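You operate a simulated robot arm through the tools that you are given. There is no shell and no other tool. Be economical: measure what you need, move in short steps, check, and stop when the job is done.

You are at the controls of a simulated two-armed robot. One attempt, no reset.

JOB
Winder 3's arm is down: air on, set 2 bar, raise and lock the arm, then air off.
Fine: in that order.

The check looks at the end state, three seconds after you hand in, the way a careful person would. Anything else that was tipped, shoved, dropped, spilled or broken makes it a failure.

ROBOT AND FRAMES
Two 6-joint arms with two-finger parallel grippers on one trunk, on a base that drives. Base frame: it is fixed to the floor where the robot stands at the start and does not move with it; the origin is under the middle of the robot, x ahead of it, y to its left, z up. Lengths are in mm, angles in rad, forces in N, time in s.
The left shoulder is at the start at [50, 170, 1325], the right one opposite. Each reaches about 1092 mm from its shoulder. Places, roughly: air gauge [1000, 200, 1200]; first air knob [-700, 4500, 1300]; first green bar [-600, 4700, 1400]; first valve lever [-1200, 5500, 1300]; first wing tap [-700, 4400, 1100]; first yellow lever [-700, 4300, 1200]; second air knob [-200, 2200, 1300]; second green bar [-100, 2400, 1400]; second valve lever [-700, 3100, 1300]; second wing tap [-200, 2100, 1100]; second yellow lever [-200, 2000, 1200]; third air knob [1100, 200, 1300]; third green bar [1200, 500, 1400]; third valve lever [500, 1200, 1300]; third wing tap [1100, 100, 1100]; third yellow lever [1100, 0, 1100]. Payload 1.57 kg a hand.
Tool frame (each hand has its own): the origin (TCP) lies between the finger pads and is the grasp point; the fingertips stand 30 mm ahead of it; z points along the fingers, y is the line along which they close. The gripper opens to 80 mm. The fingers are 17 mm wide and 12 mm thick; the gripper's body (40 by 82 mm) begins 80 mm behind the TCP.
Orientation is that of the tool frame in the base frame, as a unit quaternion [x, y, z, w]. With the fingers straight down and closing along the base's y, the tool's x points along the base's -x, its y along +y and its z along -z.

CONTROLS
- The arms move only by the tool jog_arm. It takes "left_steps", "right_steps" or both (then of equal length, played together; a hand with none holds still); each is a list of rows, each an object (a shift or turn left out is 0, a gripper value left out holds the last) with "fingers": the finger opening in mm, from 0 to 80; "slide": the shift along the base's x, y, z in mm, a list of three; "delta_rot": the turn, a rotation vector about the base's x, y, z in rad, a list of three. In form: [{"fingers": fingers, "slide": [tx, ty, tz], "delta_rot": [ax, ay, az]}, ...]. A call has 1 to 8 rows; each row shifts and turns the commanded pose from where the row before left it. Each row takes 0.2 s and may step no farther than 50 mm and 0.15 rad from the row before; otherwise, or with a gripper value out of range, the whole call is refused. A pose out of reach is approached as far as the arm can. The call stops where the force on the tool passes 70 N (or 10 N more than at its start, if that is more) or the arm is blocked; 0.2 s more then pass. Each finger travels about 72 mm/s and halts on what it meets, pressing with about 21 N; the grip force reading is that of the motor and also rises with nothing between the fingers. The clock runs only during rows and for 0.2 s after the last one: add rows that do not move to give the fingers time. The reply holds the time, the measured pose of the TCP, the force on the tool along the base axes, the opening and the grip force, in the units named above and with some noise, with the torque about the TCP (base axes, N m) and any sound that the robot's microphone picked up.
- Cameras (640 x 400 px; columns grow to the right, rows downward): "scene" is now at [45.8, 11.8, 1909.8]; the picture's right is [0.14, -0.99, 0.00], its down [-0.60, -0.08, -0.79] and it looks along [0.79, 0.11, -0.61] (base axes); focal length 268 px, centre (320, 200). "left" rides on the left gripper at [72, 7, -122] in its tool frame; the picture's right is [-0.09, 1.00, 0.00], its down [-0.84, -0.08, -0.54] and it looks along [-0.54, -0.05, 0.84] (tool axes); focal length 238 px, centre (320, 200). "right" rides on the right gripper at [72, -7, -122] in its tool frame; the picture's right is [0.09, 1.00, 0.00], its down [-0.84, 0.08, -0.54] and it looks along [-0.54, 0.05, 0.84] (tool axes); focal length 238 px, centre (320, 200). There is no depth. A picture from a camera that has moved, and an enlarged one, comes with that camera's place and axes in the base frame and with its lens.
- camera(camera): a new picture of that camera. It takes no simulated time.
- slide_trunk(by): slides the trunk up (or, below 0, down) by that many mm; the arms and the scene camera ride with it, the base frame stays. It gives what a move gives, with no picture.
- steer(legs): drives the robot by 1 to 6 legs, each [ahead, left, turn to the left] in mm, mm and rad, along the robot's own axes; the way and the turn of a leg run together, so that a leg with both is an arc; at most 1500 mm and 3.142 rad a leg. The arms and the cameras ride along, it lands a little off, and it stops where it bumps. It gives what a move gives.
- turn_head(pan, tilt): turns the head with the scene camera to pan (to the left, within 1.501 rad either way) and tilt (down, from -0.506 to 1.204), counted from straight ahead of the robot. It gives what a move gives.
- close_up(camera, box): a new picture of the part [left, top, right, bottom] of that camera's present view, enlarged. It takes no simulated time.
- hand_in(): hands the job in; it is judged then, once.

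Work in short steps. Places have to be worked out from the pictures, the camera data and where the tool is seen: move nearer, look again, correct. Check each grasp and each placing, and mend what went wrong. You have 120 turns and 92 pictures in all, those below and enlarged ones among them. Open the grippers and draw the arms clear of the work before you hand the job in, unless the task says otherwise; then end with one line.

The tools are called by a JSON object that holds its "method" and its "body". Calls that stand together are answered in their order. jog_arm: Moves the arms, as the interface text tells. Its arguments: {"type":"object","properties":{"left_steps":{"type":"array","items":{"type":"object","properties":{"fingers":{"type":"number"},"slide":{"type":"array","items":{"type":"number"}},"delta_rot":{"type":"array","items":{"type":"number"}}}}},"right_steps":{"type":"array","items":{"type":"object","properties":{"fingers":{"type":"number"},"slide":{"type":"array","items":{"type":"number"}},"delta_rot":{"type":"array","items":{"type":"number"}}}}}},"required":[]} The other tools are called the same way: slide_trunk (by) slides the trunk up or down; steer (legs) drives the base; turn_head (pan, tilt) turns the head that bears the scene camera; camera (camera) takes a picture; close_up (camera, box) takes an enlarged picture of a part of a camera's view; hand_in () hands the job in.

At the start:

```text
time_s: 0.0
left_position: [736.6, 273.1, 1214.7]
left_ee_rot: [0.001, 1.0, 0.001, 0.0]
left_ft_force: [-0.7, 0.2, 0.3]
left_wrist_torque: [-0.04, 0.0, -0.01]
left_grip_width: 80.4
left_grip_force: 0.1
right_position: [707.7, -310.7, 1214.6]
right_ee_rot: [0.0, 1.0, 0.001, 0.0]
right_ft_force: [0.3, -0.7, 0.5]
right_wrist_torque: [0.0, 0.0, 0.03]
right_grip_width: 80.3
right_grip_force: 0.1
trunk travel left (down, up): [-940.0, 30.0]
robot x, y, heading: [-1.5, -0.8, 0.0]
head pan, tilt: [0.138, 0.654]
```

scene: 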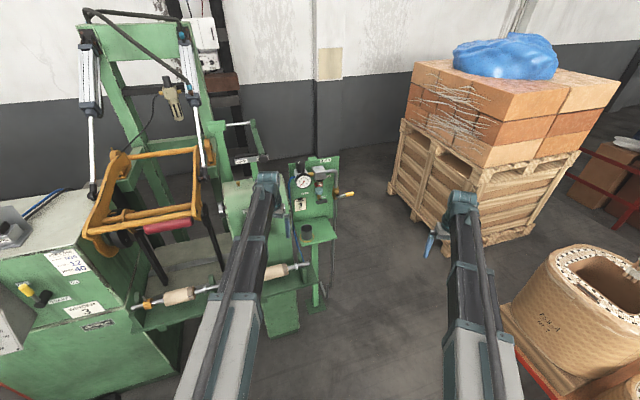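
right: 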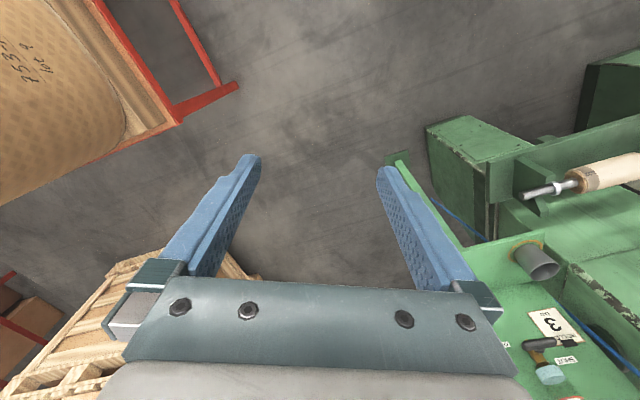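
left: 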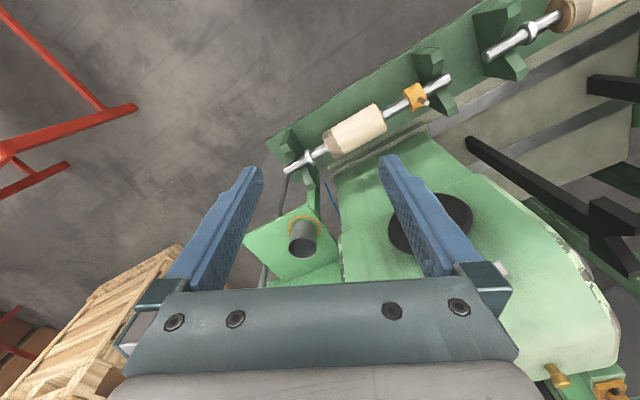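

The scene shows a winder labelled 3 at the left and a panel with gauge straight ahead. I take close-ups of the panel and the machine.

{"method": "close_up", "body": {"camera": "scene", "box": [260, 140, 380, 215]}}

{"method": "close_up", "body": {"camera": "scene", "box": [60, 0, 300, 150]}}

{"method": "close_up", "body": {"camera": "scene", "box": [0, 150, 240, 320]}}

```text
5.33 times, centred on (320, 178) of scene
camera zoom: at [45.8, 11.8, 1909.8], right [0.14, -0.99, 0.0], down [-0.6, -0.08, -0.79], along [0.79, 0.11, -0.61], focal length 1427 px, centre (320, 320)
```

zoom: 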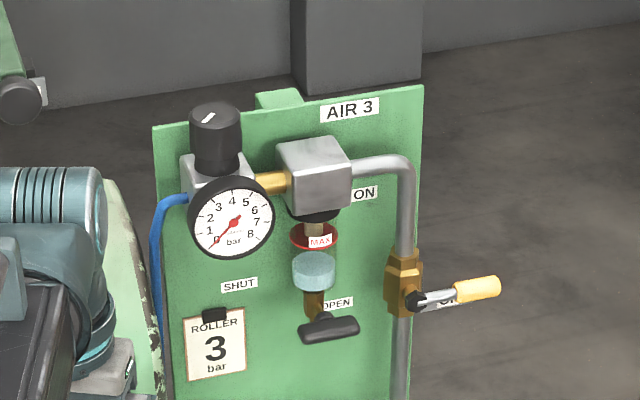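

```text
2.67 times, centred on (180, 75) of scene
camera zoom: at [45.8, 11.8, 1909.8], right [0.14, -0.99, 0.0], down [-0.6, -0.08, -0.79], along [0.79, 0.11, -0.61], focal length 713 px, centre (693, 533)
```

zoom: 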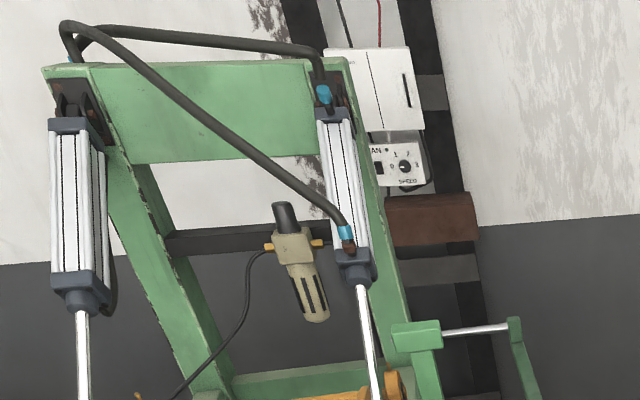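

```text
2.35 times, centred on (120, 235) of scene
camera zoom: at [45.8, 11.8, 1909.8], right [0.14, -0.99, 0.0], down [-0.6, -0.08, -0.79], along [0.79, 0.11, -0.61], focal length 629 px, centre (791, 118)
```

zoom: 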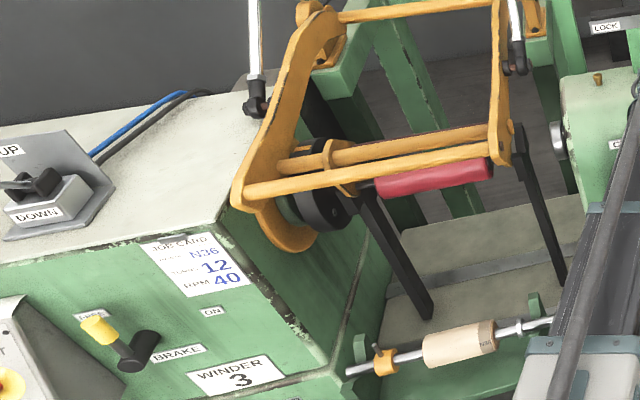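

Inlet valve lever is across the pipe (off), gauge at 0. I look closer at the valve lever, lock bar and drain tap.

{"method": "close_up", "body": {"camera": "scene", "box": [200, 110, 290, 180]}}

{"method": "close_up", "body": {"camera": "scene", "box": [290, 155, 362, 215]}}

{"method": "close_up", "body": {"camera": "scene", "box": [0, 190, 80, 250]}}

```text
5.71 times, centred on (245, 145) of scene
camera zoom: at [45.8, 11.8, 1909.8], right [0.14, -0.99, 0.0], down [-0.6, -0.08, -0.79], along [0.79, 0.11, -0.61], focal length 1528 px, centre (749, 514)
```

zoom: 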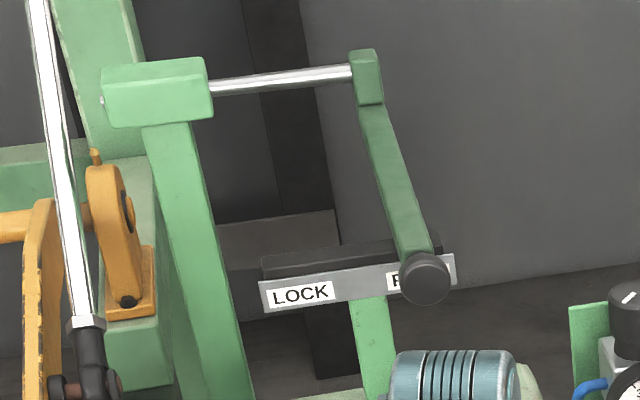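

```text
6.67 times, centred on (326, 185) of scene
camera zoom: at [45.8, 11.8, 1909.8], right [0.14, -0.99, 0.0], down [-0.6, -0.08, -0.79], along [0.79, 0.11, -0.61], focal length 1783 px, centre (280, 300)
```

zoom: 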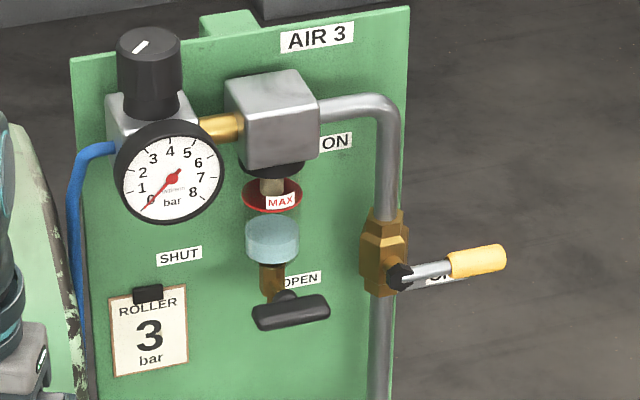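

```text
6.67 times, centred on (40, 220) of scene
camera zoom: at [45.8, 11.8, 1909.8], right [0.14, -0.99, 0.0], down [-0.6, -0.08, -0.79], along [0.79, 0.11, -0.61], focal length 1783 px, centre (2187, 67)
```

zoom: 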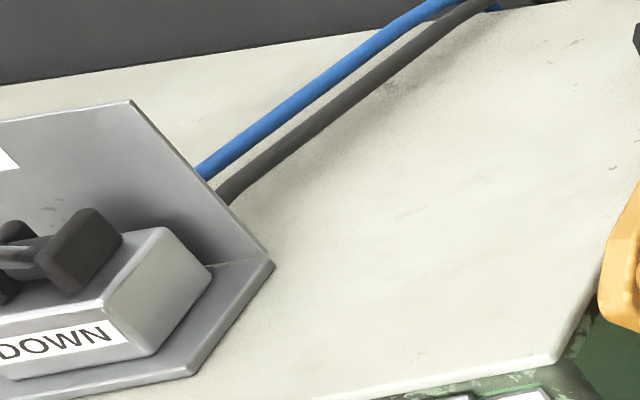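

I turn the head left to see the valve lever box and machine.

{"method": "turn_head", "body": {"pan": 1.1, "tilt": 0.5}}

{"method": "camera", "body": {"camera": "scene"}}

```text
time_s: 1.2
left_position: [735.2, 274.1, 1214.6]
left_ee_rot: [0.0, 1.0, 0.001, 0.0]
left_ft_force: [0.9, -0.5, 0.1]
left_wrist_torque: [0.03, 0.04, 0.0]
left_grip_width: 79.9
left_grip_force: 0.1
right_position: [708.2, -310.4, 1215.2]
right_ee_rot: [0.0, 1.0, 0.0, 0.0]
right_ft_force: [-0.3, 0.1, 0.1]
right_wrist_torque: [0.03, 0.04, 0.0]
right_grip_width: 79.8
right_grip_force: 0.1
trunk travel left (down, up): [-940.0, 30.0]
robot x, y, heading: [0.8, -0.7, -0.003]
head pan, tilt: [1.1, 0.499]
```

```text
82 pictures are left
camera scene: at [1.4, 80.9, 1923.6], right [0.89, -0.45, 0.0], down [-0.22, -0.43, -0.88], along [0.4, 0.78, -0.48], focal length 268 px, centre (320, 200)
```

scene: 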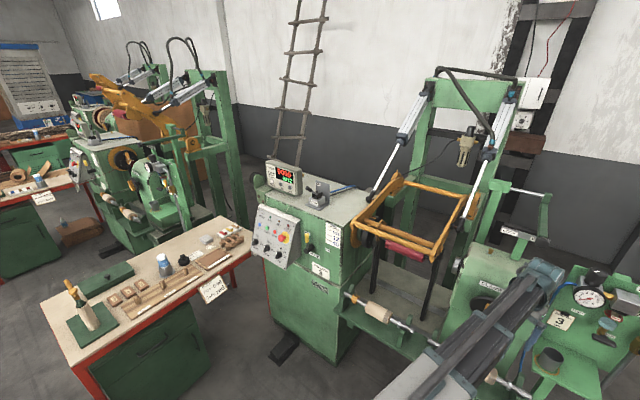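

Other winders are up for reference. Zooming on the control box, valve lever and winder 2's lock bar.

{"method": "close_up", "body": {"camera": "scene", "box": [250, 150, 350, 215]}}

{"method": "close_up", "body": {"camera": "scene", "box": [60, 30, 250, 150]}}

{"method": "close_up", "body": {"camera": "scene", "box": [245, 195, 345, 285]}}

{"method": "close_up", "body": {"camera": "scene", "box": [340, 160, 560, 300]}}

```text
6.15 times, centred on (300, 182) of scene
camera zoom: at [1.4, 80.9, 1923.6], right [0.89, -0.45, 0.0], down [-0.22, -0.43, -0.88], along [0.4, 0.78, -0.48], focal length 1646 px, centre (443, 308)
```

zoom: 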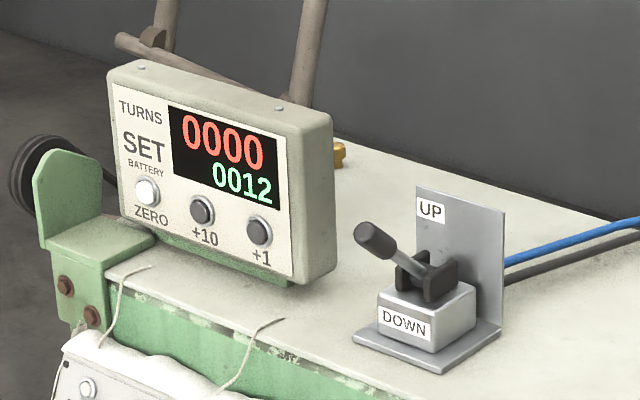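

```text
3.33 times, centred on (155, 90) of scene
camera zoom: at [1.4, 80.9, 1923.6], right [0.89, -0.45, 0.0], down [-0.22, -0.43, -0.88], along [0.4, 0.78, -0.48], focal length 892 px, centre (870, 567)
```

zoom: 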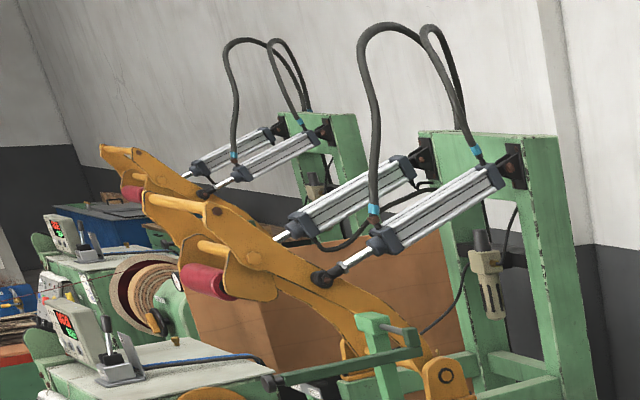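

```text
4.44 times, centred on (295, 240) of scene
camera zoom: at [1.4, 80.9, 1923.6], right [0.89, -0.45, 0.0], down [-0.22, -0.43, -0.88], along [0.4, 0.78, -0.48], focal length 1189 px, centre (431, 22)
```

zoom: 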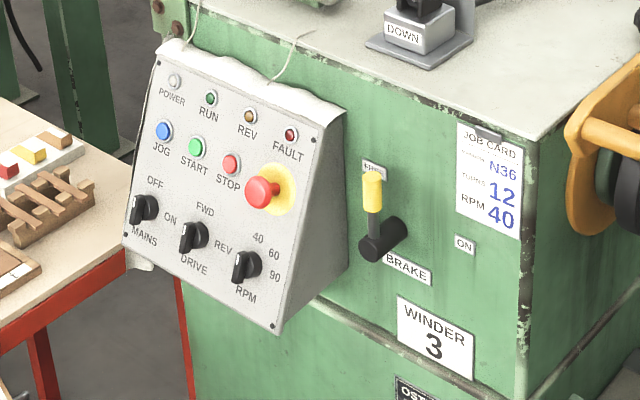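

```text
2.86 times, centred on (450, 230) of scene
camera zoom: at [1.4, 80.9, 1923.6], right [0.89, -0.45, 0.0], down [-0.22, -0.43, -0.88], along [0.4, 0.78, -0.48], focal length 764 px, centre (-51, 114)
```

zoom: 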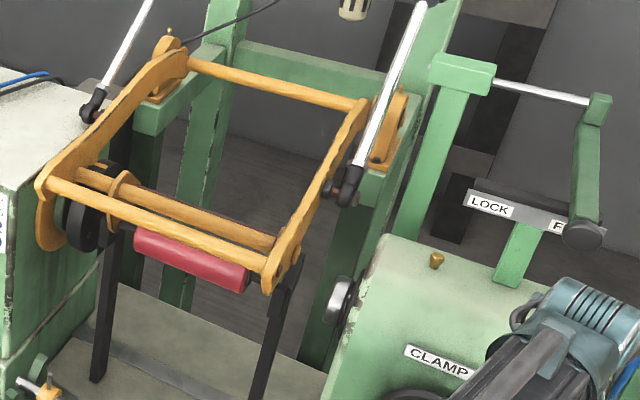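

Lever is at DOWN (sticking forward), brake/other controls not concerned. I draw both arms back, then turn to face the machine front (heading about 0.53).

{"method": "jog_arm", "body": {"left_steps": [{"slide": [-50, 0, 30]}, {"slide": [-50, 0, 30]}, {"slide": [-50, 0, 30]}, {"slide": [-50, 0, 0]}], "right_steps": [{"slide": [-50, 0, 30]}, {"slide": [-50, 0, 30]}, {"slide": [-50, 0, 30]}, {"slide": [-50, 0, 0]}]}}

{"method": "turn_head", "body": {"pan": -0.1, "tilt": 0.55}}

{"method": "steer", "body": {"legs": [[0, 0, 0.53]]}}

{"method": "camera", "body": {"camera": "scene"}}

```text
refused: row 1 steps farther than a row can; nothing moved
```

```text
time_s: 2.6
left_position: [735.7, 273.2, 1215.3]
left_ee_rot: [0.0, 1.0, 0.0, -0.001]
left_ft_force: [-0.5, -0.1, 0.2]
left_wrist_torque: [-0.02, 0.0, -0.02]
left_grip_width: 80.1
left_grip_force: 0.1
right_position: [707.9, -310.3, 1214.7]
right_ee_rot: [-0.001, 1.0, 0.0, 0.0]
right_ft_force: [0.4, 0.4, 0.1]
right_wrist_torque: [0.0, 0.01, -0.01]
right_grip_width: 80.1
right_grip_force: 0.1
trunk travel left (down, up): [-940.0, 30.0]
robot x, y, heading: [-1.8, -1.0, -0.001]
head pan, tilt: [-0.099, 0.55]
```

```text
time_s: 4.5
left_position: [496.4, 608.1, 1214.5]
left_ee_rot: [-0.261, 0.965, 0.0, -0.001]
left_ft_force: [-0.6, -0.7, -0.1]
left_wrist_torque: [0.01, -0.01, 0.0]
left_grip_width: 80.1
left_grip_force: 0.1
right_position: [769.2, 89.2, 1215.3]
right_ee_rot: [-0.261, 0.965, 0.0, 0.001]
right_ft_force: [-0.1, 0.4, -0.2]
right_wrist_torque: [0.01, -0.02, 0.01]
right_grip_width: 80.2
right_grip_force: 0.1
trunk travel left (down, up): [-940.0, 30.0]
robot x, y, heading: [0.0, -2.7, 0.532]
head pan, tilt: [-0.099, 0.55]
```

```text
77 pictures are left
camera scene: at [46.8, 17.7, 1919.0], right [0.42, -0.91, 0.0], down [-0.47, -0.22, -0.85], along [0.78, 0.36, -0.52], focal length 268 px, centre (320, 200)
```

scene: 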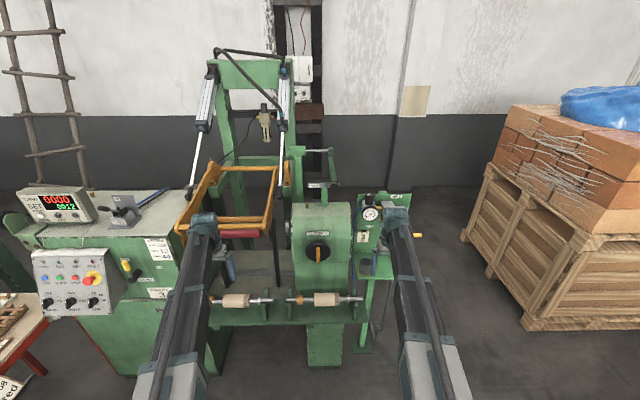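

Facing the machine now. I draw the arms back (along -heading) and outward so the view is clear.

{"method": "jog_arm", "body": {"left_steps": [{"slide": [-42, -25, 0]}, {"slide": [-42, -25, 0]}, {"slide": [-42, -25, 0]}, {"slide": [-42, -25, 0]}, {"slide": [-42, -25, 0]}], "right_steps": [{"slide": [-42, -25, 0]}, {"slide": [-42, -25, 0]}, {"slide": [-42, -25, 0]}, {"slide": [-42, -25, 0]}, {"slide": [-42, -25, 0]}]}}

{"method": "turn_head", "body": {"pan": -0.3, "tilt": 0.55}}

{"method": "camera", "body": {"camera": "scene"}}

```text
time_s: 5.7
left_position: [282.2, 482.6, 1215.8]
left_ee_rot: [-0.261, 0.965, 0.0, 0.0]
left_ft_force: [-1.6, -0.1, 0.4]
left_wrist_torque: [0.02, -0.06, 0.02]
left_grip_width: 80.0
left_grip_force: 0.1
right_position: [552.9, -38.5, 1215.4]
right_ee_rot: [-0.261, 0.965, 0.0, 0.001]
right_ft_force: [-0.3, -0.7, 0.7]
right_wrist_torque: [0.0, -0.06, 0.02]
right_grip_width: 79.7
right_grip_force: 0.0
trunk travel left (down, up): [-940.0, 30.0]
robot x, y, heading: [-1.4, 0.9, 0.527]
head pan, tilt: [-0.099, 0.55]
```

```text
time_s: 6.5
left_position: [284.3, 484.1, 1214.8]
left_ee_rot: [-0.261, 0.965, 0.001, 0.001]
left_ft_force: [0.3, 0.4, 0.4]
left_wrist_torque: [0.0, 0.01, 0.02]
left_grip_width: 79.9
left_grip_force: 0.1
right_position: [556.1, -37.0, 1215.0]
right_ee_rot: [-0.262, 0.965, 0.0, 0.0]
right_ft_force: [-0.4, 0.2, 0.5]
right_wrist_torque: [-0.02, 0.0, 0.02]
right_grip_width: 79.6
right_grip_force: 0.0
trunk travel left (down, up): [-940.0, 30.0]
robot x, y, heading: [1.1, 2.4, 0.525]
head pan, tilt: [-0.3, 0.55]
```

```text
76 pictures are left
camera scene: at [52.7, 0.1, 1919.0], right [0.23, -0.97, 0.0], down [-0.51, -0.12, -0.85], along [0.83, 0.19, -0.52], focal length 268 px, centre (320, 200)
```

scene: 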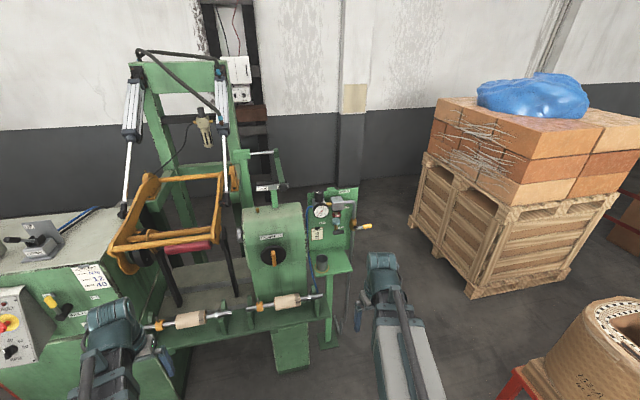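

Clear view of the panel. I take a precise close-up, then shift sideways for parallax.

{"method": "close_up", "body": {"camera": "scene", "box": [296, 178, 384, 238]}}

{"method": "steer", "body": {"legs": [[0, -250, 0]]}}

{"method": "camera", "body": {"camera": "scene"}}

```text
6.67 times, centred on (340, 208) of scene
camera zoom: at [52.7, 0.1, 1919.0], right [0.23, -0.97, 0.0], down [-0.51, -0.12, -0.85], along [0.83, 0.19, -0.52], focal length 1783 px, centre (187, 147)
```

zoom: 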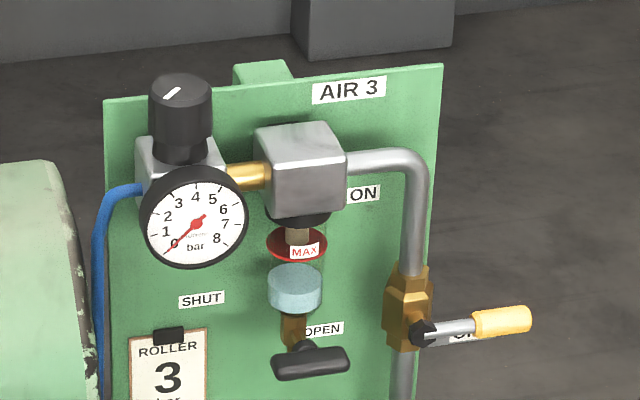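

```text
time_s: 8.3
left_position: [412.6, 268.7, 1215.6]
left_ee_rot: [-0.258, 0.966, 0.001, 0.0]
left_ft_force: [-0.2, 0.2, 0.1]
left_wrist_torque: [-0.02, 0.02, 0.02]
left_grip_width: 80.1
left_grip_force: 0.1
right_position: [678.5, -256.1, 1214.3]
right_ee_rot: [-0.258, 0.966, 0.0, 0.0]
right_ft_force: [0.1, -0.8, -0.4]
right_wrist_torque: [0.03, 0.05, 0.03]
right_grip_width: 79.8
right_grip_force: 0.1
trunk travel left (down, up): [-940.0, 30.0]
robot x, y, heading: [126.0, -216.6, 0.518]
head pan, tilt: [-0.3, 0.55]
```

```text
74 pictures are left
camera scene: at [177.4, -215.3, 1919.0], right [0.22, -0.98, 0.0], down [-0.51, -0.11, -0.85], along [0.83, 0.19, -0.52], focal length 268 px, centre (320, 200)
```

scene: 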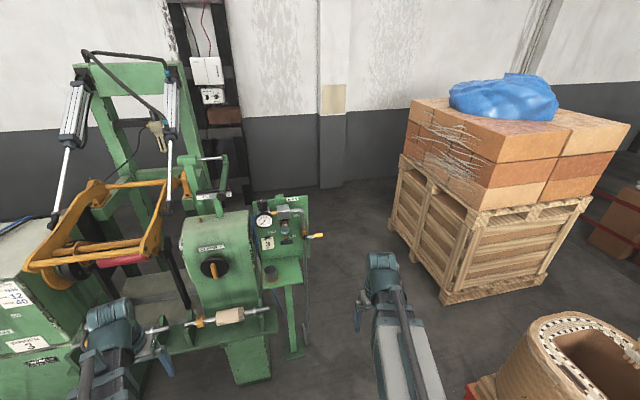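

{"method": "close_up", "body": {"camera": "scene", "box": [240, 185, 330, 245]}}

```text
6.67 times, centred on (285, 215) of scene
camera zoom: at [177.4, -215.3, 1919.0], right [0.22, -0.98, 0.0], down [-0.51, -0.11, -0.85], along [0.83, 0.19, -0.52], focal length 1783 px, centre (553, 100)
```

zoom: 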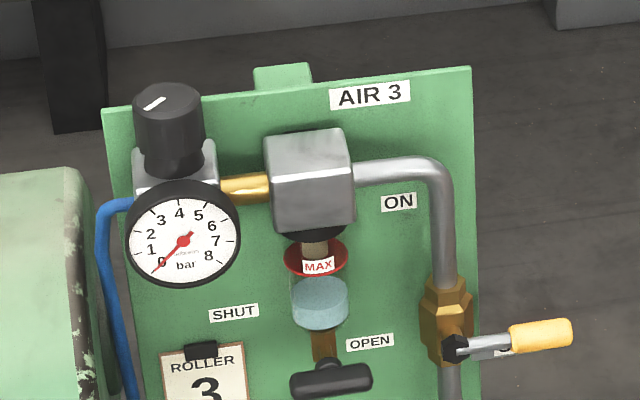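

Triangulation gives the machine yaw ≈0.40, gauge (1034,218,1242), knob top (1085,241,1316), inlet-valve hub (1103,60,1126) with its lever pointing right (OFF; ON is up), drain wing lying toward SHUT. I square up to the machine and move 220 mm nearer.

{"method": "steer", "body": {"legs": [[0, 0, -0.115], [220, 0, 0]]}}

{"method": "turn_head", "body": {"pan": -0.1, "tilt": 0.7}}

{"method": "camera", "body": {"camera": "scene"}}

```text
time_s: 10.5
left_position: [675.0, 320.3, 1214.2]
left_ee_rot: [-0.201, 0.98, 0.0, -0.001]
left_ft_force: [0.9, 0.3, -0.6]
left_wrist_torque: [0.0, 0.05, 0.0]
left_grip_width: 80.2
left_grip_force: 0.1
right_position: [878.2, -230.7, 1214.1]
right_ee_rot: [-0.201, 0.98, 0.0, -0.001]
right_ft_force: [0.9, -0.3, 0.4]
right_wrist_torque: [0.01, 0.01, 0.03]
right_grip_width: 80.3
right_grip_force: 0.1
trunk travel left (down, up): [-940.0, 30.0]
robot x, y, heading: [333.2, -127.4, 0.4]
head pan, tilt: [-0.3, 0.55]
```

```text
time_s: 11.3
left_position: [673.1, 320.7, 1214.9]
left_ee_rot: [-0.202, 0.979, 0.0, 0.0]
left_ft_force: [-0.2, -0.1, 0.6]
left_wrist_torque: [0.01, 0.01, -0.01]
left_grip_width: 80.2
left_grip_force: 0.1
right_position: [877.2, -231.4, 1214.9]
right_ee_rot: [-0.201, 0.98, 0.001, -0.001]
right_ft_force: [0.2, 0.0, 0.3]
right_wrist_torque: [0.0, 0.02, 0.0]
right_grip_width: 80.0
right_grip_force: 0.1
trunk travel left (down, up): [-940.0, 30.0]
robot x, y, heading: [329.1, -125.4, 0.411]
head pan, tilt: [-0.099, 0.7]
```

```text
72 pictures are left
camera scene: at [374.3, -115.4, 1905.9], right [0.3, -0.95, 0.0], down [-0.61, -0.19, -0.77], along [0.73, 0.23, -0.64], focal length 268 px, centre (320, 200)
```

scene: 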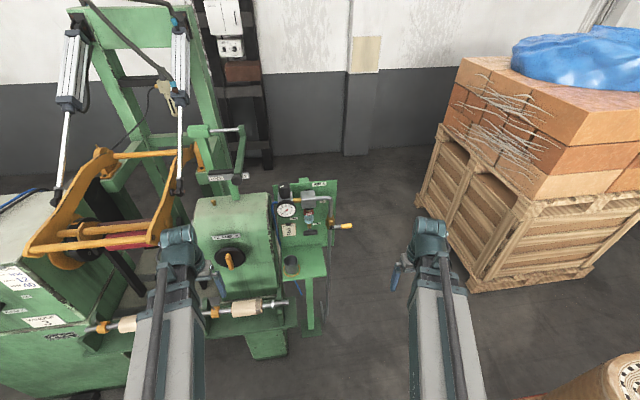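

I pitch the right hand to point horizontally at the panel (in free space), fingers closed, to push the inlet lever up from underneath.

{"method": "jog_arm", "body": {"right_steps": [{"fingers": 0, "delta_rot": [0.0556, -0.1315, 0]}, {"delta_rot": [0.0556, -0.1315, 0]}, {"delta_rot": [0.0556, -0.1315, 0]}, {"delta_rot": [0.0556, -0.1315, 0]}, {"delta_rot": [0.0556, -0.1315, 0]}, {"delta_rot": [0.0556, -0.1315, 0]}, {"delta_rot": [0.0556, -0.1315, 0]}, {"delta_rot": [0.0556, -0.1315, 0]}]}}

{"method": "jog_arm", "body": {"right_steps": [{"delta_rot": [0.0556, -0.1315, 0]}, {"delta_rot": [0.0556, -0.1315, 0]}, {"delta_rot": [0.0556, -0.1315, 0]}, {}]}}

{"method": "camera", "body": {"camera": "right"}}

```text
time_s: 13.1
left_position: [673.1, 320.3, 1214.4]
left_ee_rot: [-0.202, 0.979, 0.0, 0.0]
left_ft_force: [0.6, 0.5, -0.9]
left_wrist_torque: [0.01, -0.02, 0.03]
left_grip_width: 80.1
left_grip_force: 0.1
right_position: [1031.2, -239.2, 1343.8]
right_ee_rot: [-0.169, 0.824, 0.107, 0.53]
right_ft_force: [-0.1, 0.5, -0.5]
right_wrist_torque: [0.01, -0.01, 0.01]
right_grip_width: 0.0
right_grip_force: 20.9
right hand out of reach, approached as far as the arm can: row 1, 2, 3, 4, 5, 6, 7, 8
trunk travel left (down, up): [-940.0, 30.0]
robot x, y, heading: [333.2, -123.8, 0.404]
head pan, tilt: [-0.099, 0.7]
```

```text
time_s: 14.1
left_position: [672.0, 319.7, 1214.3]
left_ee_rot: [-0.201, 0.98, 0.0, 0.0]
left_ft_force: [0.2, 0.3, -0.3]
left_wrist_torque: [-0.03, 0.04, -0.04]
left_grip_width: 79.9
left_grip_force: 0.1
right_position: [1049.4, -240.8, 1433.9]
right_ee_rot: [-0.142, 0.693, 0.139, 0.693]
right_ft_force: [-0.1, 0.2, 0.0]
right_wrist_torque: [-0.03, 0.0, 0.0]
right_grip_width: 0.1
right_grip_force: 21.2
right hand out of reach, approached as far as the arm can: row 1, 2, 3
trunk travel left (down, up): [-940.0, 30.0]
robot x, y, heading: [329.3, -123.5, 0.409]
head pan, tilt: [-0.099, 0.7]
```

```text
71 pictures are left
camera right: at [940.1, -294.6, 1362.8], right [-0.39, 0.92, -0.1], down [-0.53, -0.14, 0.84], along [0.75, 0.38, 0.54], focal length 238 px, centre (320, 200)
```

right: 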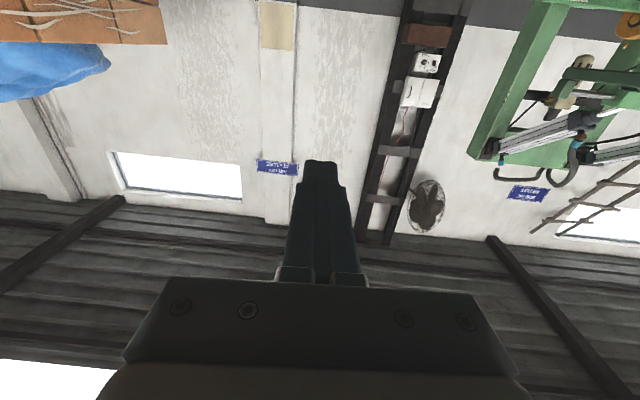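

The hand got pushed out since that pose was too close to the shoulder; level now, at z 1434. I test a small shift right/down to see how the command follows.

{"method": "jog_arm", "body": {"right_steps": [{"slide": [0, -10, -40]}, {"slide": [0, 0, -40]}]}}

```text
time_s: 14.7
left_position: [672.6, 320.8, 1214.5]
left_ee_rot: [-0.201, 0.979, 0.0, 0.0]
left_ft_force: [-0.4, 0.5, -0.4]
left_wrist_torque: [0.0, 0.04, -0.01]
left_grip_width: 79.9
left_grip_force: 0.1
right_position: [1047.4, -244.6, 1433.4]
right_ee_rot: [-0.144, 0.693, 0.14, 0.692]
right_ft_force: [-0.6, -0.5, 0.5]
right_wrist_torque: [-0.02, -0.02, 0.0]
right_grip_width: 0.0
right_grip_force: 21.1
right hand out of reach, approached as far as the arm can: row 1, 2
trunk travel left (down, up): [-940.0, 30.0]
robot x, y, heading: [327.1, -129.0, 0.405]
head pan, tilt: [-0.099, 0.7]
```

Command persists at the intended place. I advance the command along the machine's depth direction (staying right of the lever) until it becomes reachable.

{"method": "jog_arm", "body": {"right_steps": [{"slide": [45, 19, 0]}, {"slide": [45, 19, 0]}, {"slide": [45, 19, 0]}, {"slide": [45, 19, 0]}, {}]}}

{"method": "camera", "body": {"camera": "scene"}}

```text
time_s: 15.9
left_position: [673.0, 319.9, 1215.7]
left_ee_rot: [-0.201, 0.98, 0.001, -0.001]
left_ft_force: [0.4, -0.6, 0.4]
left_wrist_torque: [0.02, 0.0, 0.02]
left_grip_width: 79.9
left_grip_force: 0.1
right_position: [1226.1, -174.3, 1434.9]
right_ee_rot: [-0.142, 0.692, 0.138, 0.694]
right_ft_force: [-0.5, -0.3, -0.4]
right_wrist_torque: [-0.02, 0.0, -0.04]
right_grip_width: 0.3
right_grip_force: 20.9
trunk travel left (down, up): [-940.0, 30.0]
robot x, y, heading: [329.4, -124.0, 0.405]
head pan, tilt: [-0.099, 0.7]
```

```text
70 pictures are left
camera scene: at [373.6, -115.5, 1905.9], right [0.3, -0.95, 0.0], down [-0.61, -0.19, -0.77], along [0.73, 0.23, -0.64], focal length 268 px, centre (320, 200)
```

scene: 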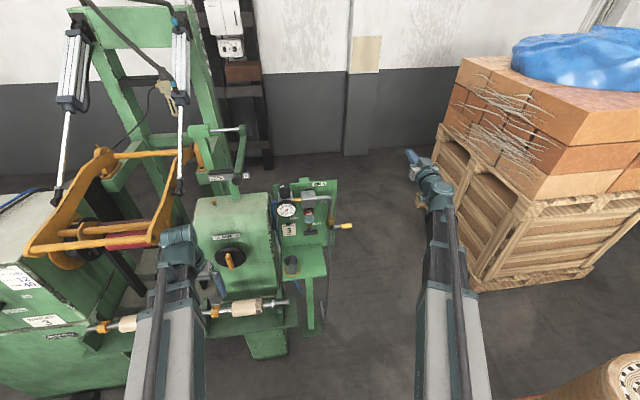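

Command tracks the reached pose. I move away from the crate (to the left ~80 mm) and then down toward z≈1090, still right of the lever.

{"method": "jog_arm", "body": {"right_steps": [{"slide": [-15.6, 36.8, 0]}, {"slide": [-15.6, 36.8, -20]}, {"slide": [0, 0, -45]}, {"slide": [0, 0, -45]}, {"slide": [0, 0, -45]}, {"slide": [0, 0, -45]}, {"slide": [0, 0, -45]}, {}]}}

{"method": "close_up", "body": {"camera": "scene", "box": [260, 150, 460, 275]}}

```text
time_s: 17.7
left_position: [672.0, 320.9, 1214.3]
left_ee_rot: [-0.201, 0.98, 0.0, 0.0]
left_ft_force: [-0.1, -1.1, 0.8]
left_wrist_torque: [0.0, 0.02, 0.0]
left_grip_width: 80.1
left_grip_force: 0.1
right_position: [1194.9, -100.2, 1434.4]
right_ee_rot: [-0.142, 0.694, 0.138, 0.692]
right_ft_force: [0.1, -0.3, 0.3]
right_wrist_torque: [0.02, 0.02, 0.0]
right_grip_width: 0.1
right_grip_force: 20.7
right hand out of reach, approached as far as the arm can: row 2, 3, 4, 5, 6, 7
trunk travel left (down, up): [-940.0, 30.0]
robot x, y, heading: [331.4, -126.5, 0.401]
head pan, tilt: [-0.099, 0.7]
```

```text
3.20 times, centred on (360, 212) of scene
camera zoom: at [374.6, -115.1, 1905.9], right [0.3, -0.95, 0.0], down [-0.61, -0.19, -0.76], along [0.73, 0.23, -0.64], focal length 856 px, centre (192, 160)
```

zoom: 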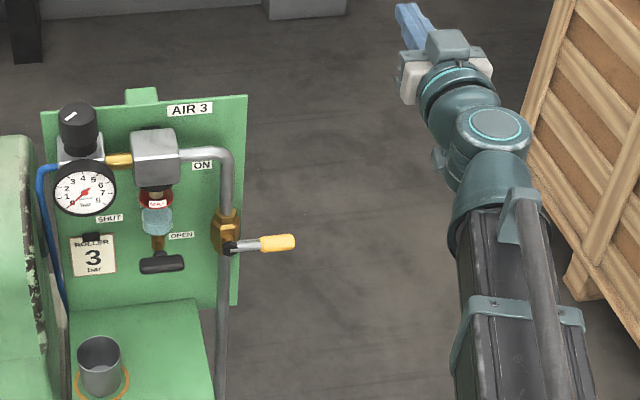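

The level hand can't go below z≈1434 at this trunk height, so I'll lower the trunk instead. First I raise the left hand so it won't meet the spindle.

{"method": "jog_arm", "body": {"left_steps": [{"slide": [0, 0, 45]}, {"slide": [0, 0, 45]}, {"slide": [0, 0, 45]}, {"slide": [0, 0, 45]}, {"slide": [0, 0, 45]}, {"slide": [0, 0, 45]}]}}

{"method": "slide_trunk", "body": {"by": -200}}

{"method": "camera", "body": {"camera": "scene"}}

```text
time_s: 19.1
left_position: [673.5, 319.9, 1214.5]
left_ee_rot: [-0.201, 0.98, 0.0, 0.0]
left_ft_force: [-0.5, -0.1, 0.4]
left_wrist_torque: [-0.01, -0.01, -0.01]
left_grip_width: 80.1
left_grip_force: 0.0
left hand out of reach, approached as far as the arm can: row 1, 2, 3, 4, 5, 6
right_position: [1195.3, -101.3, 1435.1]
right_ee_rot: [-0.142, 0.693, 0.14, 0.692]
right_ft_force: [-0.1, -0.6, 0.0]
right_wrist_torque: [-0.01, 0.0, 0.01]
right_grip_width: 0.0
right_grip_force: 21.0
trunk travel left (down, up): [-940.0, 30.0]
robot x, y, heading: [327.8, -122.6, 0.408]
head pan, tilt: [-0.099, 0.7]
```

```text
time_s: 21.2
left_position: [672.4, 320.1, 1014.9]
left_ee_rot: [-0.201, 0.98, 0.0, 0.0]
left_ft_force: [0.0, 1.0, 0.2]
left_wrist_torque: [0.0, 0.02, -0.02]
left_grip_width: 79.9
left_grip_force: 0.0
right_position: [1195.6, -101.1, 1234.9]
right_ee_rot: [-0.142, 0.693, 0.139, 0.692]
right_ft_force: [0.2, 1.0, -0.5]
right_wrist_torque: [0.02, 0.02, 0.02]
right_grip_width: 0.0
right_grip_force: 21.1
trunk travel left (down, up): [-740.0, 230.0]
robot x, y, heading: [330.2, -127.1, 0.407]
head pan, tilt: [-0.099, 0.7]
```

```text
68 pictures are left
camera scene: at [374.5, -115.2, 1705.9], right [0.3, -0.95, 0.0], down [-0.61, -0.19, -0.76], along [0.73, 0.23, -0.64], focal length 268 px, centre (320, 200)
```

scene: 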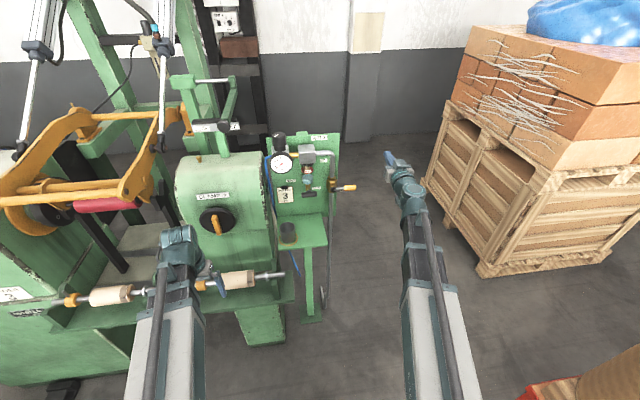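

Left hand is at z≈1015, near the bobbin spindle; I pull it back from the machine before lowering more.

{"method": "jog_arm", "body": {"left_steps": [{"slide": [-41, -17, 0]}, {"slide": [-41, -17, 0]}, {"slide": [-41, -17, 0]}]}}

```text
time_s: 22.0
left_position: [619.9, 315.3, 1014.6]
left_ee_rot: [-0.201, 0.98, 0.0, -0.001]
left_ft_force: [0.1, 0.1, 0.3]
left_wrist_torque: [-0.03, 0.01, 0.02]
left_grip_width: 79.8
left_grip_force: 0.1
left hand out of reach, approached as far as the arm can: row 2, 3
right_position: [1194.7, -100.8, 1234.4]
right_ee_rot: [-0.142, 0.694, 0.138, 0.692]
right_ft_force: [0.1, 0.9, 0.7]
right_wrist_torque: [0.0, 0.03, -0.01]
right_grip_width: 0.2
right_grip_force: 20.8
trunk travel left (down, up): [-740.0, 230.0]
robot x, y, heading: [329.4, -129.0, 0.406]
head pan, tilt: [-0.099, 0.7]
```

Left hand now ~150 mm clear of the spindle. Lower the trunk 150 more.

{"method": "slide_trunk", "body": {"by": -150}}

{"method": "close_up", "body": {"camera": "scene", "box": [240, 120, 440, 245]}}

```text
time_s: 23.8
left_position: [620.0, 315.2, 865.2]
left_ee_rot: [-0.201, 0.98, 0.0, 0.0]
left_ft_force: [-0.7, -0.2, 0.9]
left_wrist_torque: [-0.01, 0.0, 0.02]
left_grip_width: 79.9
left_grip_force: 0.3
right_position: [1195.1, -99.5, 1084.1]
right_ee_rot: [-0.143, 0.694, 0.138, 0.692]
right_ft_force: [-0.3, -0.5, 0.2]
right_wrist_torque: [-0.01, -0.01, 0.0]
right_grip_width: 0.0
right_grip_force: 21.2
trunk travel left (down, up): [-590.0, 380.0]
robot x, y, heading: [330.8, -124.8, 0.402]
head pan, tilt: [-0.099, 0.7]
```

```text
3.20 times, centred on (340, 182) of scene
camera zoom: at [374.5, -115.2, 1555.9], right [0.3, -0.95, 0.0], down [-0.61, -0.19, -0.76], along [0.73, 0.23, -0.64], focal length 856 px, centre (256, 256)
```

zoom: 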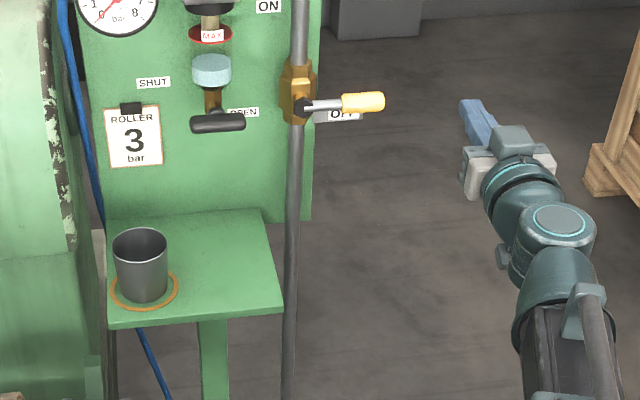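

Geometry is confirmed: lever hub at ~(1103,61,1124), tip ~(1154,-10,1114). I slide the closed fingers left under the yellow grip.

{"method": "jog_arm", "body": {"right_steps": [{"slide": [-15.6, 37, 0]}, {"slide": [-15.6, 37, 0]}, {"slide": [-15.6, 37, 0]}, {}]}}

{"method": "close_up", "body": {"camera": "scene", "box": [240, 120, 440, 245]}}

```text
time_s: 24.8
left_position: [620.6, 314.9, 865.1]
left_ee_rot: [-0.2, 0.98, 0.0, -0.001]
left_ft_force: [-0.5, 0.2, 0.1]
left_wrist_torque: [-0.01, 0.02, 0.02]
left_grip_width: 79.9
left_grip_force: 0.1
right_position: [1147.5, 15.1, 1084.1]
right_ee_rot: [-0.142, 0.693, 0.139, 0.693]
right_ft_force: [-0.7, 0.1, 0.4]
right_wrist_torque: [0.02, 0.02, 0.03]
right_grip_width: 0.0
right_grip_force: 20.9
trunk travel left (down, up): [-590.0, 380.0]
robot x, y, heading: [331.3, -125.3, 0.398]
head pan, tilt: [-0.099, 0.7]
```

```text
3.20 times, centred on (340, 182) of scene
camera zoom: at [374.6, -115.0, 1555.9], right [0.3, -0.95, 0.0], down [-0.61, -0.19, -0.76], along [0.73, 0.23, -0.64], focal length 856 px, centre (256, 256)
```

zoom: 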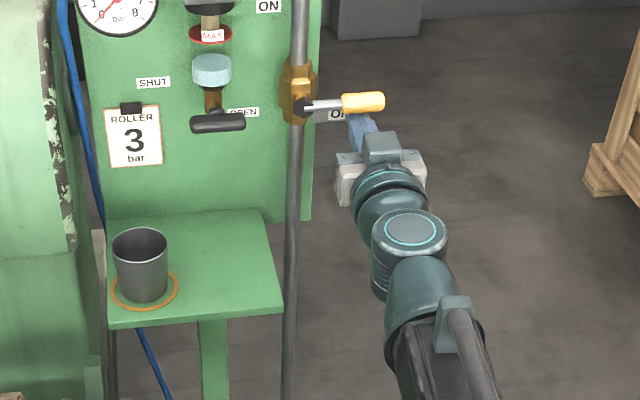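

Fingers are right under the grip. I push the lever along its arc up towards ON.

{"method": "jog_arm", "body": {"right_steps": [{"slide": [1.2, -2.8, 23]}, {"slide": [0.4, -0.9, 17]}, {"slide": [-0.4, 0.9, 16]}, {"slide": [-2.7, 6.4, 16]}, {"slide": [-3.6, 8.6, 13]}, {"slide": [-5.3, 12.6, 11]}, {"slide": [-5.8, 13.8, 6]}]}}

{"method": "close_up", "body": {"camera": "scene", "box": [240, 120, 440, 245]}}

```text
time_s: 26.4
left_position: [620.9, 314.6, 864.8]
left_ee_rot: [-0.201, 0.98, 0.0, -0.001]
left_ft_force: [1.0, 0.0, -0.6]
left_wrist_torque: [-0.01, 0.0, 0.0]
left_grip_width: 80.0
left_grip_force: 0.1
right_position: [1130.6, 47.1, 1083.7]
right_ee_rot: [-0.144, 0.693, 0.138, 0.693]
right_ft_force: [0.8, 0.3, 0.4]
right_wrist_torque: [0.0, -0.03, 0.01]
right_grip_width: 0.0
right_grip_force: 21.0
right hand out of reach, approached as far as the arm can: row 1, 2, 3, 4, 5, 6, 7
trunk travel left (down, up): [-590.0, 380.0]
robot x, y, heading: [335.0, -126.5, 0.405]
head pan, tilt: [-0.099, 0.7]
```

```text
3.20 times, centred on (340, 182) of scene
camera zoom: at [374.6, -115.2, 1555.9], right [0.3, -0.95, 0.0], down [-0.61, -0.19, -0.76], along [0.73, 0.23, -0.64], focal length 856 px, centre (256, 256)
```

zoom: 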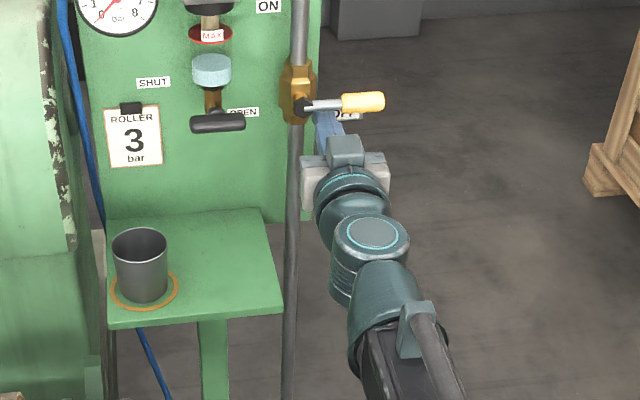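

The arms turn out to be planar (wrist height fixed by the trunk), so vertical motion comes only from the trunk. I go back under the grip and use the trunk for lift.

{"method": "jog_arm", "body": {"right_steps": [{"slide": [14.8, -35, 0]}, {}]}}

{"method": "slide_trunk", "body": {"by": 50}}

{"method": "close_up", "body": {"camera": "scene", "box": [240, 120, 440, 245]}}

```text
time_s: 27.0
left_position: [620.0, 314.4, 864.4]
left_ee_rot: [-0.201, 0.98, 0.0, -0.001]
left_ft_force: [0.3, -0.4, -0.4]
left_wrist_torque: [0.04, -0.02, 0.04]
left_grip_width: 80.0
left_grip_force: 0.0
right_position: [1145.6, 11.4, 1082.9]
right_ee_rot: [-0.143, 0.695, 0.14, 0.691]
right_ft_force: [-0.9, 0.1, 0.7]
right_wrist_torque: [-0.07, 0.02, 0.0]
right_grip_width: 0.0
right_grip_force: 21.1
trunk travel left (down, up): [-590.0, 380.0]
robot x, y, heading: [330.5, -124.5, 0.404]
head pan, tilt: [-0.099, 0.7]
```

```text
time_s: 27.9
left_position: [621.5, 314.1, 914.0]
left_ee_rot: [-0.202, 0.979, 0.0, 0.0]
left_ft_force: [0.1, 0.7, -0.1]
left_wrist_torque: [-0.01, 0.0, -0.04]
left_grip_width: 79.9
left_grip_force: 0.0
right_position: [1145.5, 11.4, 1133.1]
right_ee_rot: [-0.142, 0.695, 0.138, 0.691]
right_ft_force: [0.0, 0.2, 0.1]
right_wrist_torque: [-0.03, -0.02, 0.01]
right_grip_width: 0.1
right_grip_force: 20.8
trunk travel left (down, up): [-640.0, 330.0]
robot x, y, heading: [329.2, -125.0, 0.405]
head pan, tilt: [-0.099, 0.7]
```

```text
3.20 times, centred on (340, 182) of scene
camera zoom: at [374.7, -115.1, 1605.9], right [0.3, -0.95, 0.0], down [-0.61, -0.19, -0.76], along [0.73, 0.23, -0.64], focal length 856 px, centre (256, 256)
```

zoom: 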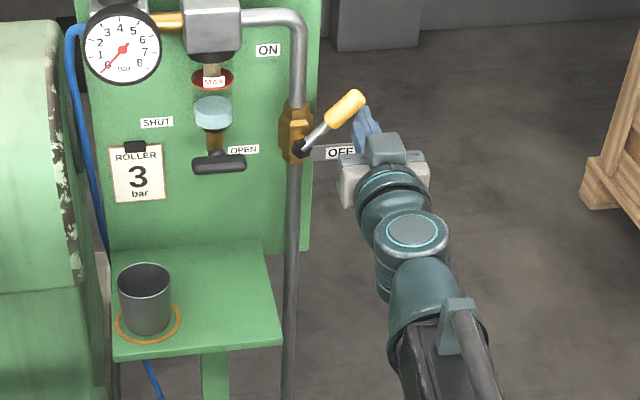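

The lever rises with the trunk (about 40°). Continue: up 30, left 20, then look.

{"method": "slide_trunk", "body": {"by": 30}}

{"method": "jog_arm", "body": {"right_steps": [{"slide": [-7.8, 18.4, 0]}, {}]}}

{"method": "slide_trunk", "body": {"by": 15}}

{"method": "close_up", "body": {"camera": "scene", "box": [240, 120, 440, 245]}}

```text
time_s: 28.6
left_position: [621.0, 313.9, 943.6]
left_ee_rot: [-0.201, 0.979, 0.0, -0.001]
left_ft_force: [-0.3, -0.1, 0.3]
left_wrist_torque: [-0.01, 0.0, 0.03]
left_grip_width: 79.9
left_grip_force: 0.0
right_position: [1146.3, 11.4, 1162.2]
right_ee_rot: [-0.142, 0.695, 0.139, 0.692]
right_ft_force: [0.6, -0.2, -0.2]
right_wrist_torque: [0.0, 0.03, -0.01]
right_grip_width: 0.0
right_grip_force: 21.3
trunk travel left (down, up): [-670.0, 300.0]
robot x, y, heading: [332.8, -123.7, 0.406]
head pan, tilt: [-0.099, 0.7]
```

```text
time_s: 29.2
left_position: [621.3, 313.9, 944.3]
left_ee_rot: [-0.2, 0.98, -0.001, -0.001]
left_ft_force: [-0.7, 0.0, 0.6]
left_wrist_torque: [0.02, 0.0, -0.01]
left_grip_width: 79.9
left_grip_force: 0.0
right_position: [1137.7, 28.5, 1164.1]
right_ee_rot: [-0.143, 0.694, 0.141, 0.692]
right_ft_force: [0.5, 0.1, -0.1]
right_wrist_torque: [0.01, -0.01, -0.01]
right_grip_width: 0.0
right_grip_force: 21.5
trunk travel left (down, up): [-670.0, 300.0]
robot x, y, heading: [330.4, -120.1, 0.406]
head pan, tilt: [-0.099, 0.7]
```

```text
time_s: 29.9
left_position: [620.7, 314.3, 959.6]
left_ee_rot: [-0.201, 0.98, 0.0, 0.0]
left_ft_force: [0.4, -0.4, 0.3]
left_wrist_torque: [0.03, 0.03, 0.02]
left_grip_width: 79.8
left_grip_force: 0.0
right_position: [1138.6, 27.8, 1179.7]
right_ee_rot: [-0.143, 0.694, 0.139, 0.692]
right_ft_force: [-0.2, 0.1, 0.2]
right_wrist_torque: [0.0, 0.02, -0.01]
right_grip_width: 0.1
right_grip_force: 20.9
trunk travel left (down, up): [-685.0, 285.0]
robot x, y, heading: [334.6, -123.4, 0.398]
head pan, tilt: [-0.099, 0.7]
```

```text
3.20 times, centred on (340, 182) of scene
camera zoom: at [374.8, -115.1, 1650.9], right [0.3, -0.95, 0.0], down [-0.61, -0.19, -0.76], along [0.73, 0.23, -0.64], focal length 856 px, centre (256, 256)
```

zoom: 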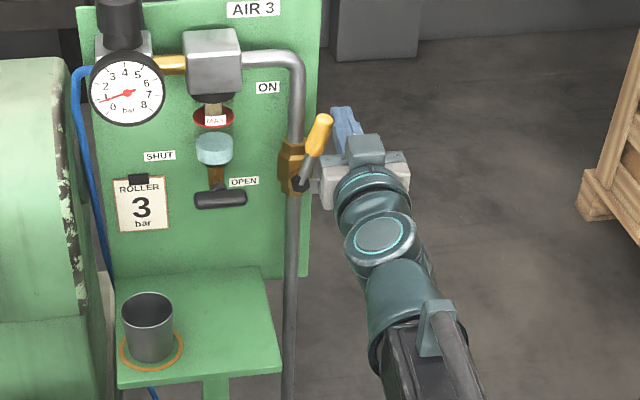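

Gauge already shows ~1 bar. I push the last part to the left, to the stop.

{"method": "jog_arm", "body": {"right_steps": [{"slide": [-5.8, 13.8, 0]}, {"slide": [-5.0, 12, 0]}, {}]}}

{"method": "close_up", "body": {"camera": "scene", "box": [240, 120, 440, 245]}}

```text
time_s: 30.7
left_position: [620.4, 314.3, 959.4]
left_ee_rot: [-0.201, 0.98, 0.0, -0.001]
left_ft_force: [-0.1, 0.3, -0.1]
left_wrist_torque: [0.02, 0.0, 0.01]
left_grip_width: 80.0
left_grip_force: 0.1
right_position: [1130.5, 46.7, 1179.3]
right_ee_rot: [-0.142, 0.693, 0.14, 0.693]
right_ft_force: [0.3, -0.6, -0.3]
right_wrist_torque: [-0.01, 0.01, -0.03]
right_grip_width: 0.0
right_grip_force: 21.3
right hand out of reach, approached as far as the arm can: row 1
trunk travel left (down, up): [-685.0, 285.0]
robot x, y, heading: [331.9, -122.7, 0.404]
head pan, tilt: [-0.099, 0.7]
```

```text
3.20 times, centred on (340, 182) of scene
camera zoom: at [374.7, -115.1, 1650.8], right [0.3, -0.95, 0.0], down [-0.61, -0.19, -0.76], along [0.73, 0.23, -0.64], focal length 856 px, centre (256, 256)
```

zoom: 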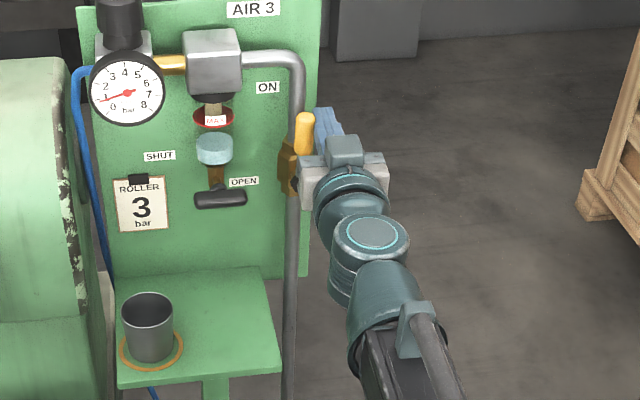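

Lever nearly vertical; a few mm more to the stop, then back the hand off to the right and away.

{"method": "jog_arm", "body": {"right_steps": [{"slide": [-2.3, 5.5, 0]}, {"slide": [-1.6, 3.7, 0]}, {}, {"slide": [9.7, -23, 0]}, {"slide": [15.6, -37, 0]}, {"slide": [15.6, -37, 0]}]}}

{"method": "close_up", "body": {"camera": "scene", "box": [260, 120, 380, 195]}}

```text
time_s: 32.1
left_position: [620.1, 315.0, 959.7]
left_ee_rot: [-0.201, 0.98, 0.0, -0.001]
left_ft_force: [0.3, 0.1, 0.4]
left_wrist_torque: [0.01, 0.02, 0.0]
left_grip_width: 80.0
left_grip_force: 0.2
right_position: [1164.9, -32.4, 1179.1]
right_ee_rot: [-0.143, 0.695, 0.139, 0.691]
right_ft_force: [0.1, -1.0, 0.1]
right_wrist_torque: [-0.02, -0.02, 0.03]
right_grip_width: 0.2
right_grip_force: 21.3
right hand out of reach, approached as far as the arm can: row 4
trunk travel left (down, up): [-685.0, 285.0]
robot x, y, heading: [328.3, -123.8, 0.409]
head pan, tilt: [-0.099, 0.7]
```

```text
5.33 times, centred on (320, 158) of scene
camera zoom: at [374.5, -115.1, 1650.8], right [0.3, -0.95, 0.0], down [-0.61, -0.19, -0.76], along [0.73, 0.23, -0.64], focal length 1427 px, centre (320, 427)
```

zoom: 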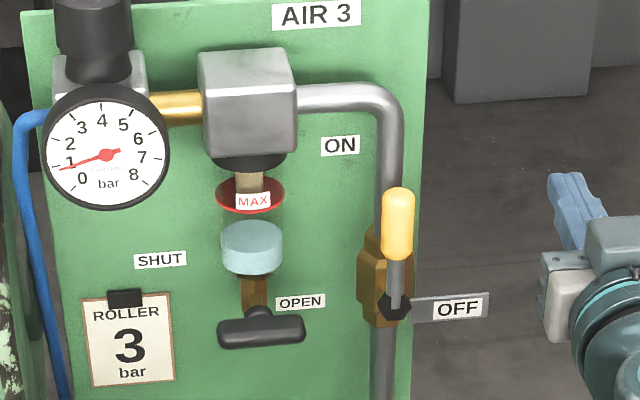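

Air is on: lever in line with pipe, gauge ≈0.8 bar. I raise the trunk 118 mm so the level hand matches the knob's height, and look at the knob.

{"method": "slide_trunk", "body": {"by": 118}}

{"method": "close_up", "body": {"camera": "scene", "box": [250, 150, 370, 225]}}

```text
time_s: 33.6
left_position: [620.2, 313.0, 1077.6]
left_ee_rot: [-0.201, 0.979, 0.0, 0.0]
left_ft_force: [-0.2, -0.2, 0.5]
left_wrist_torque: [-0.03, 0.02, 0.01]
left_grip_width: 80.3
left_grip_force: 0.0
right_position: [1165.7, -33.6, 1295.7]
right_ee_rot: [-0.143, 0.695, 0.139, 0.691]
right_ft_force: [-0.9, -1.5, -0.2]
right_wrist_torque: [-0.01, 0.01, 0.0]
right_grip_width: 0.0
right_grip_force: 21.0
trunk travel left (down, up): [-803.0, 167.0]
robot x, y, heading: [328.1, -123.5, 0.402]
head pan, tilt: [-0.099, 0.7]
```

```text
5.33 times, centred on (310, 188) of scene
camera zoom: at [374.8, -115.1, 1768.8], right [0.3, -0.95, 0.0], down [-0.61, -0.19, -0.76], along [0.73, 0.23, -0.64], focal length 1427 px, centre (373, 267)
```

zoom: 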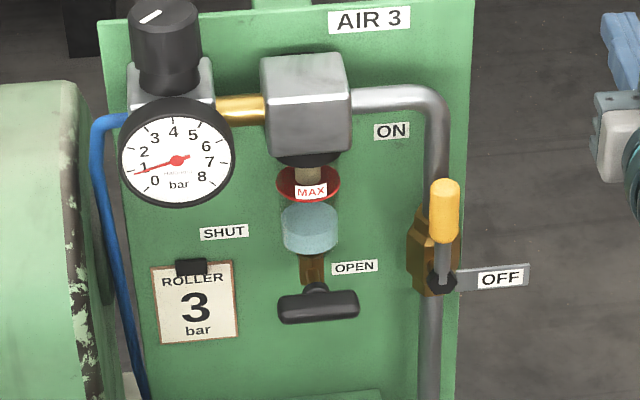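

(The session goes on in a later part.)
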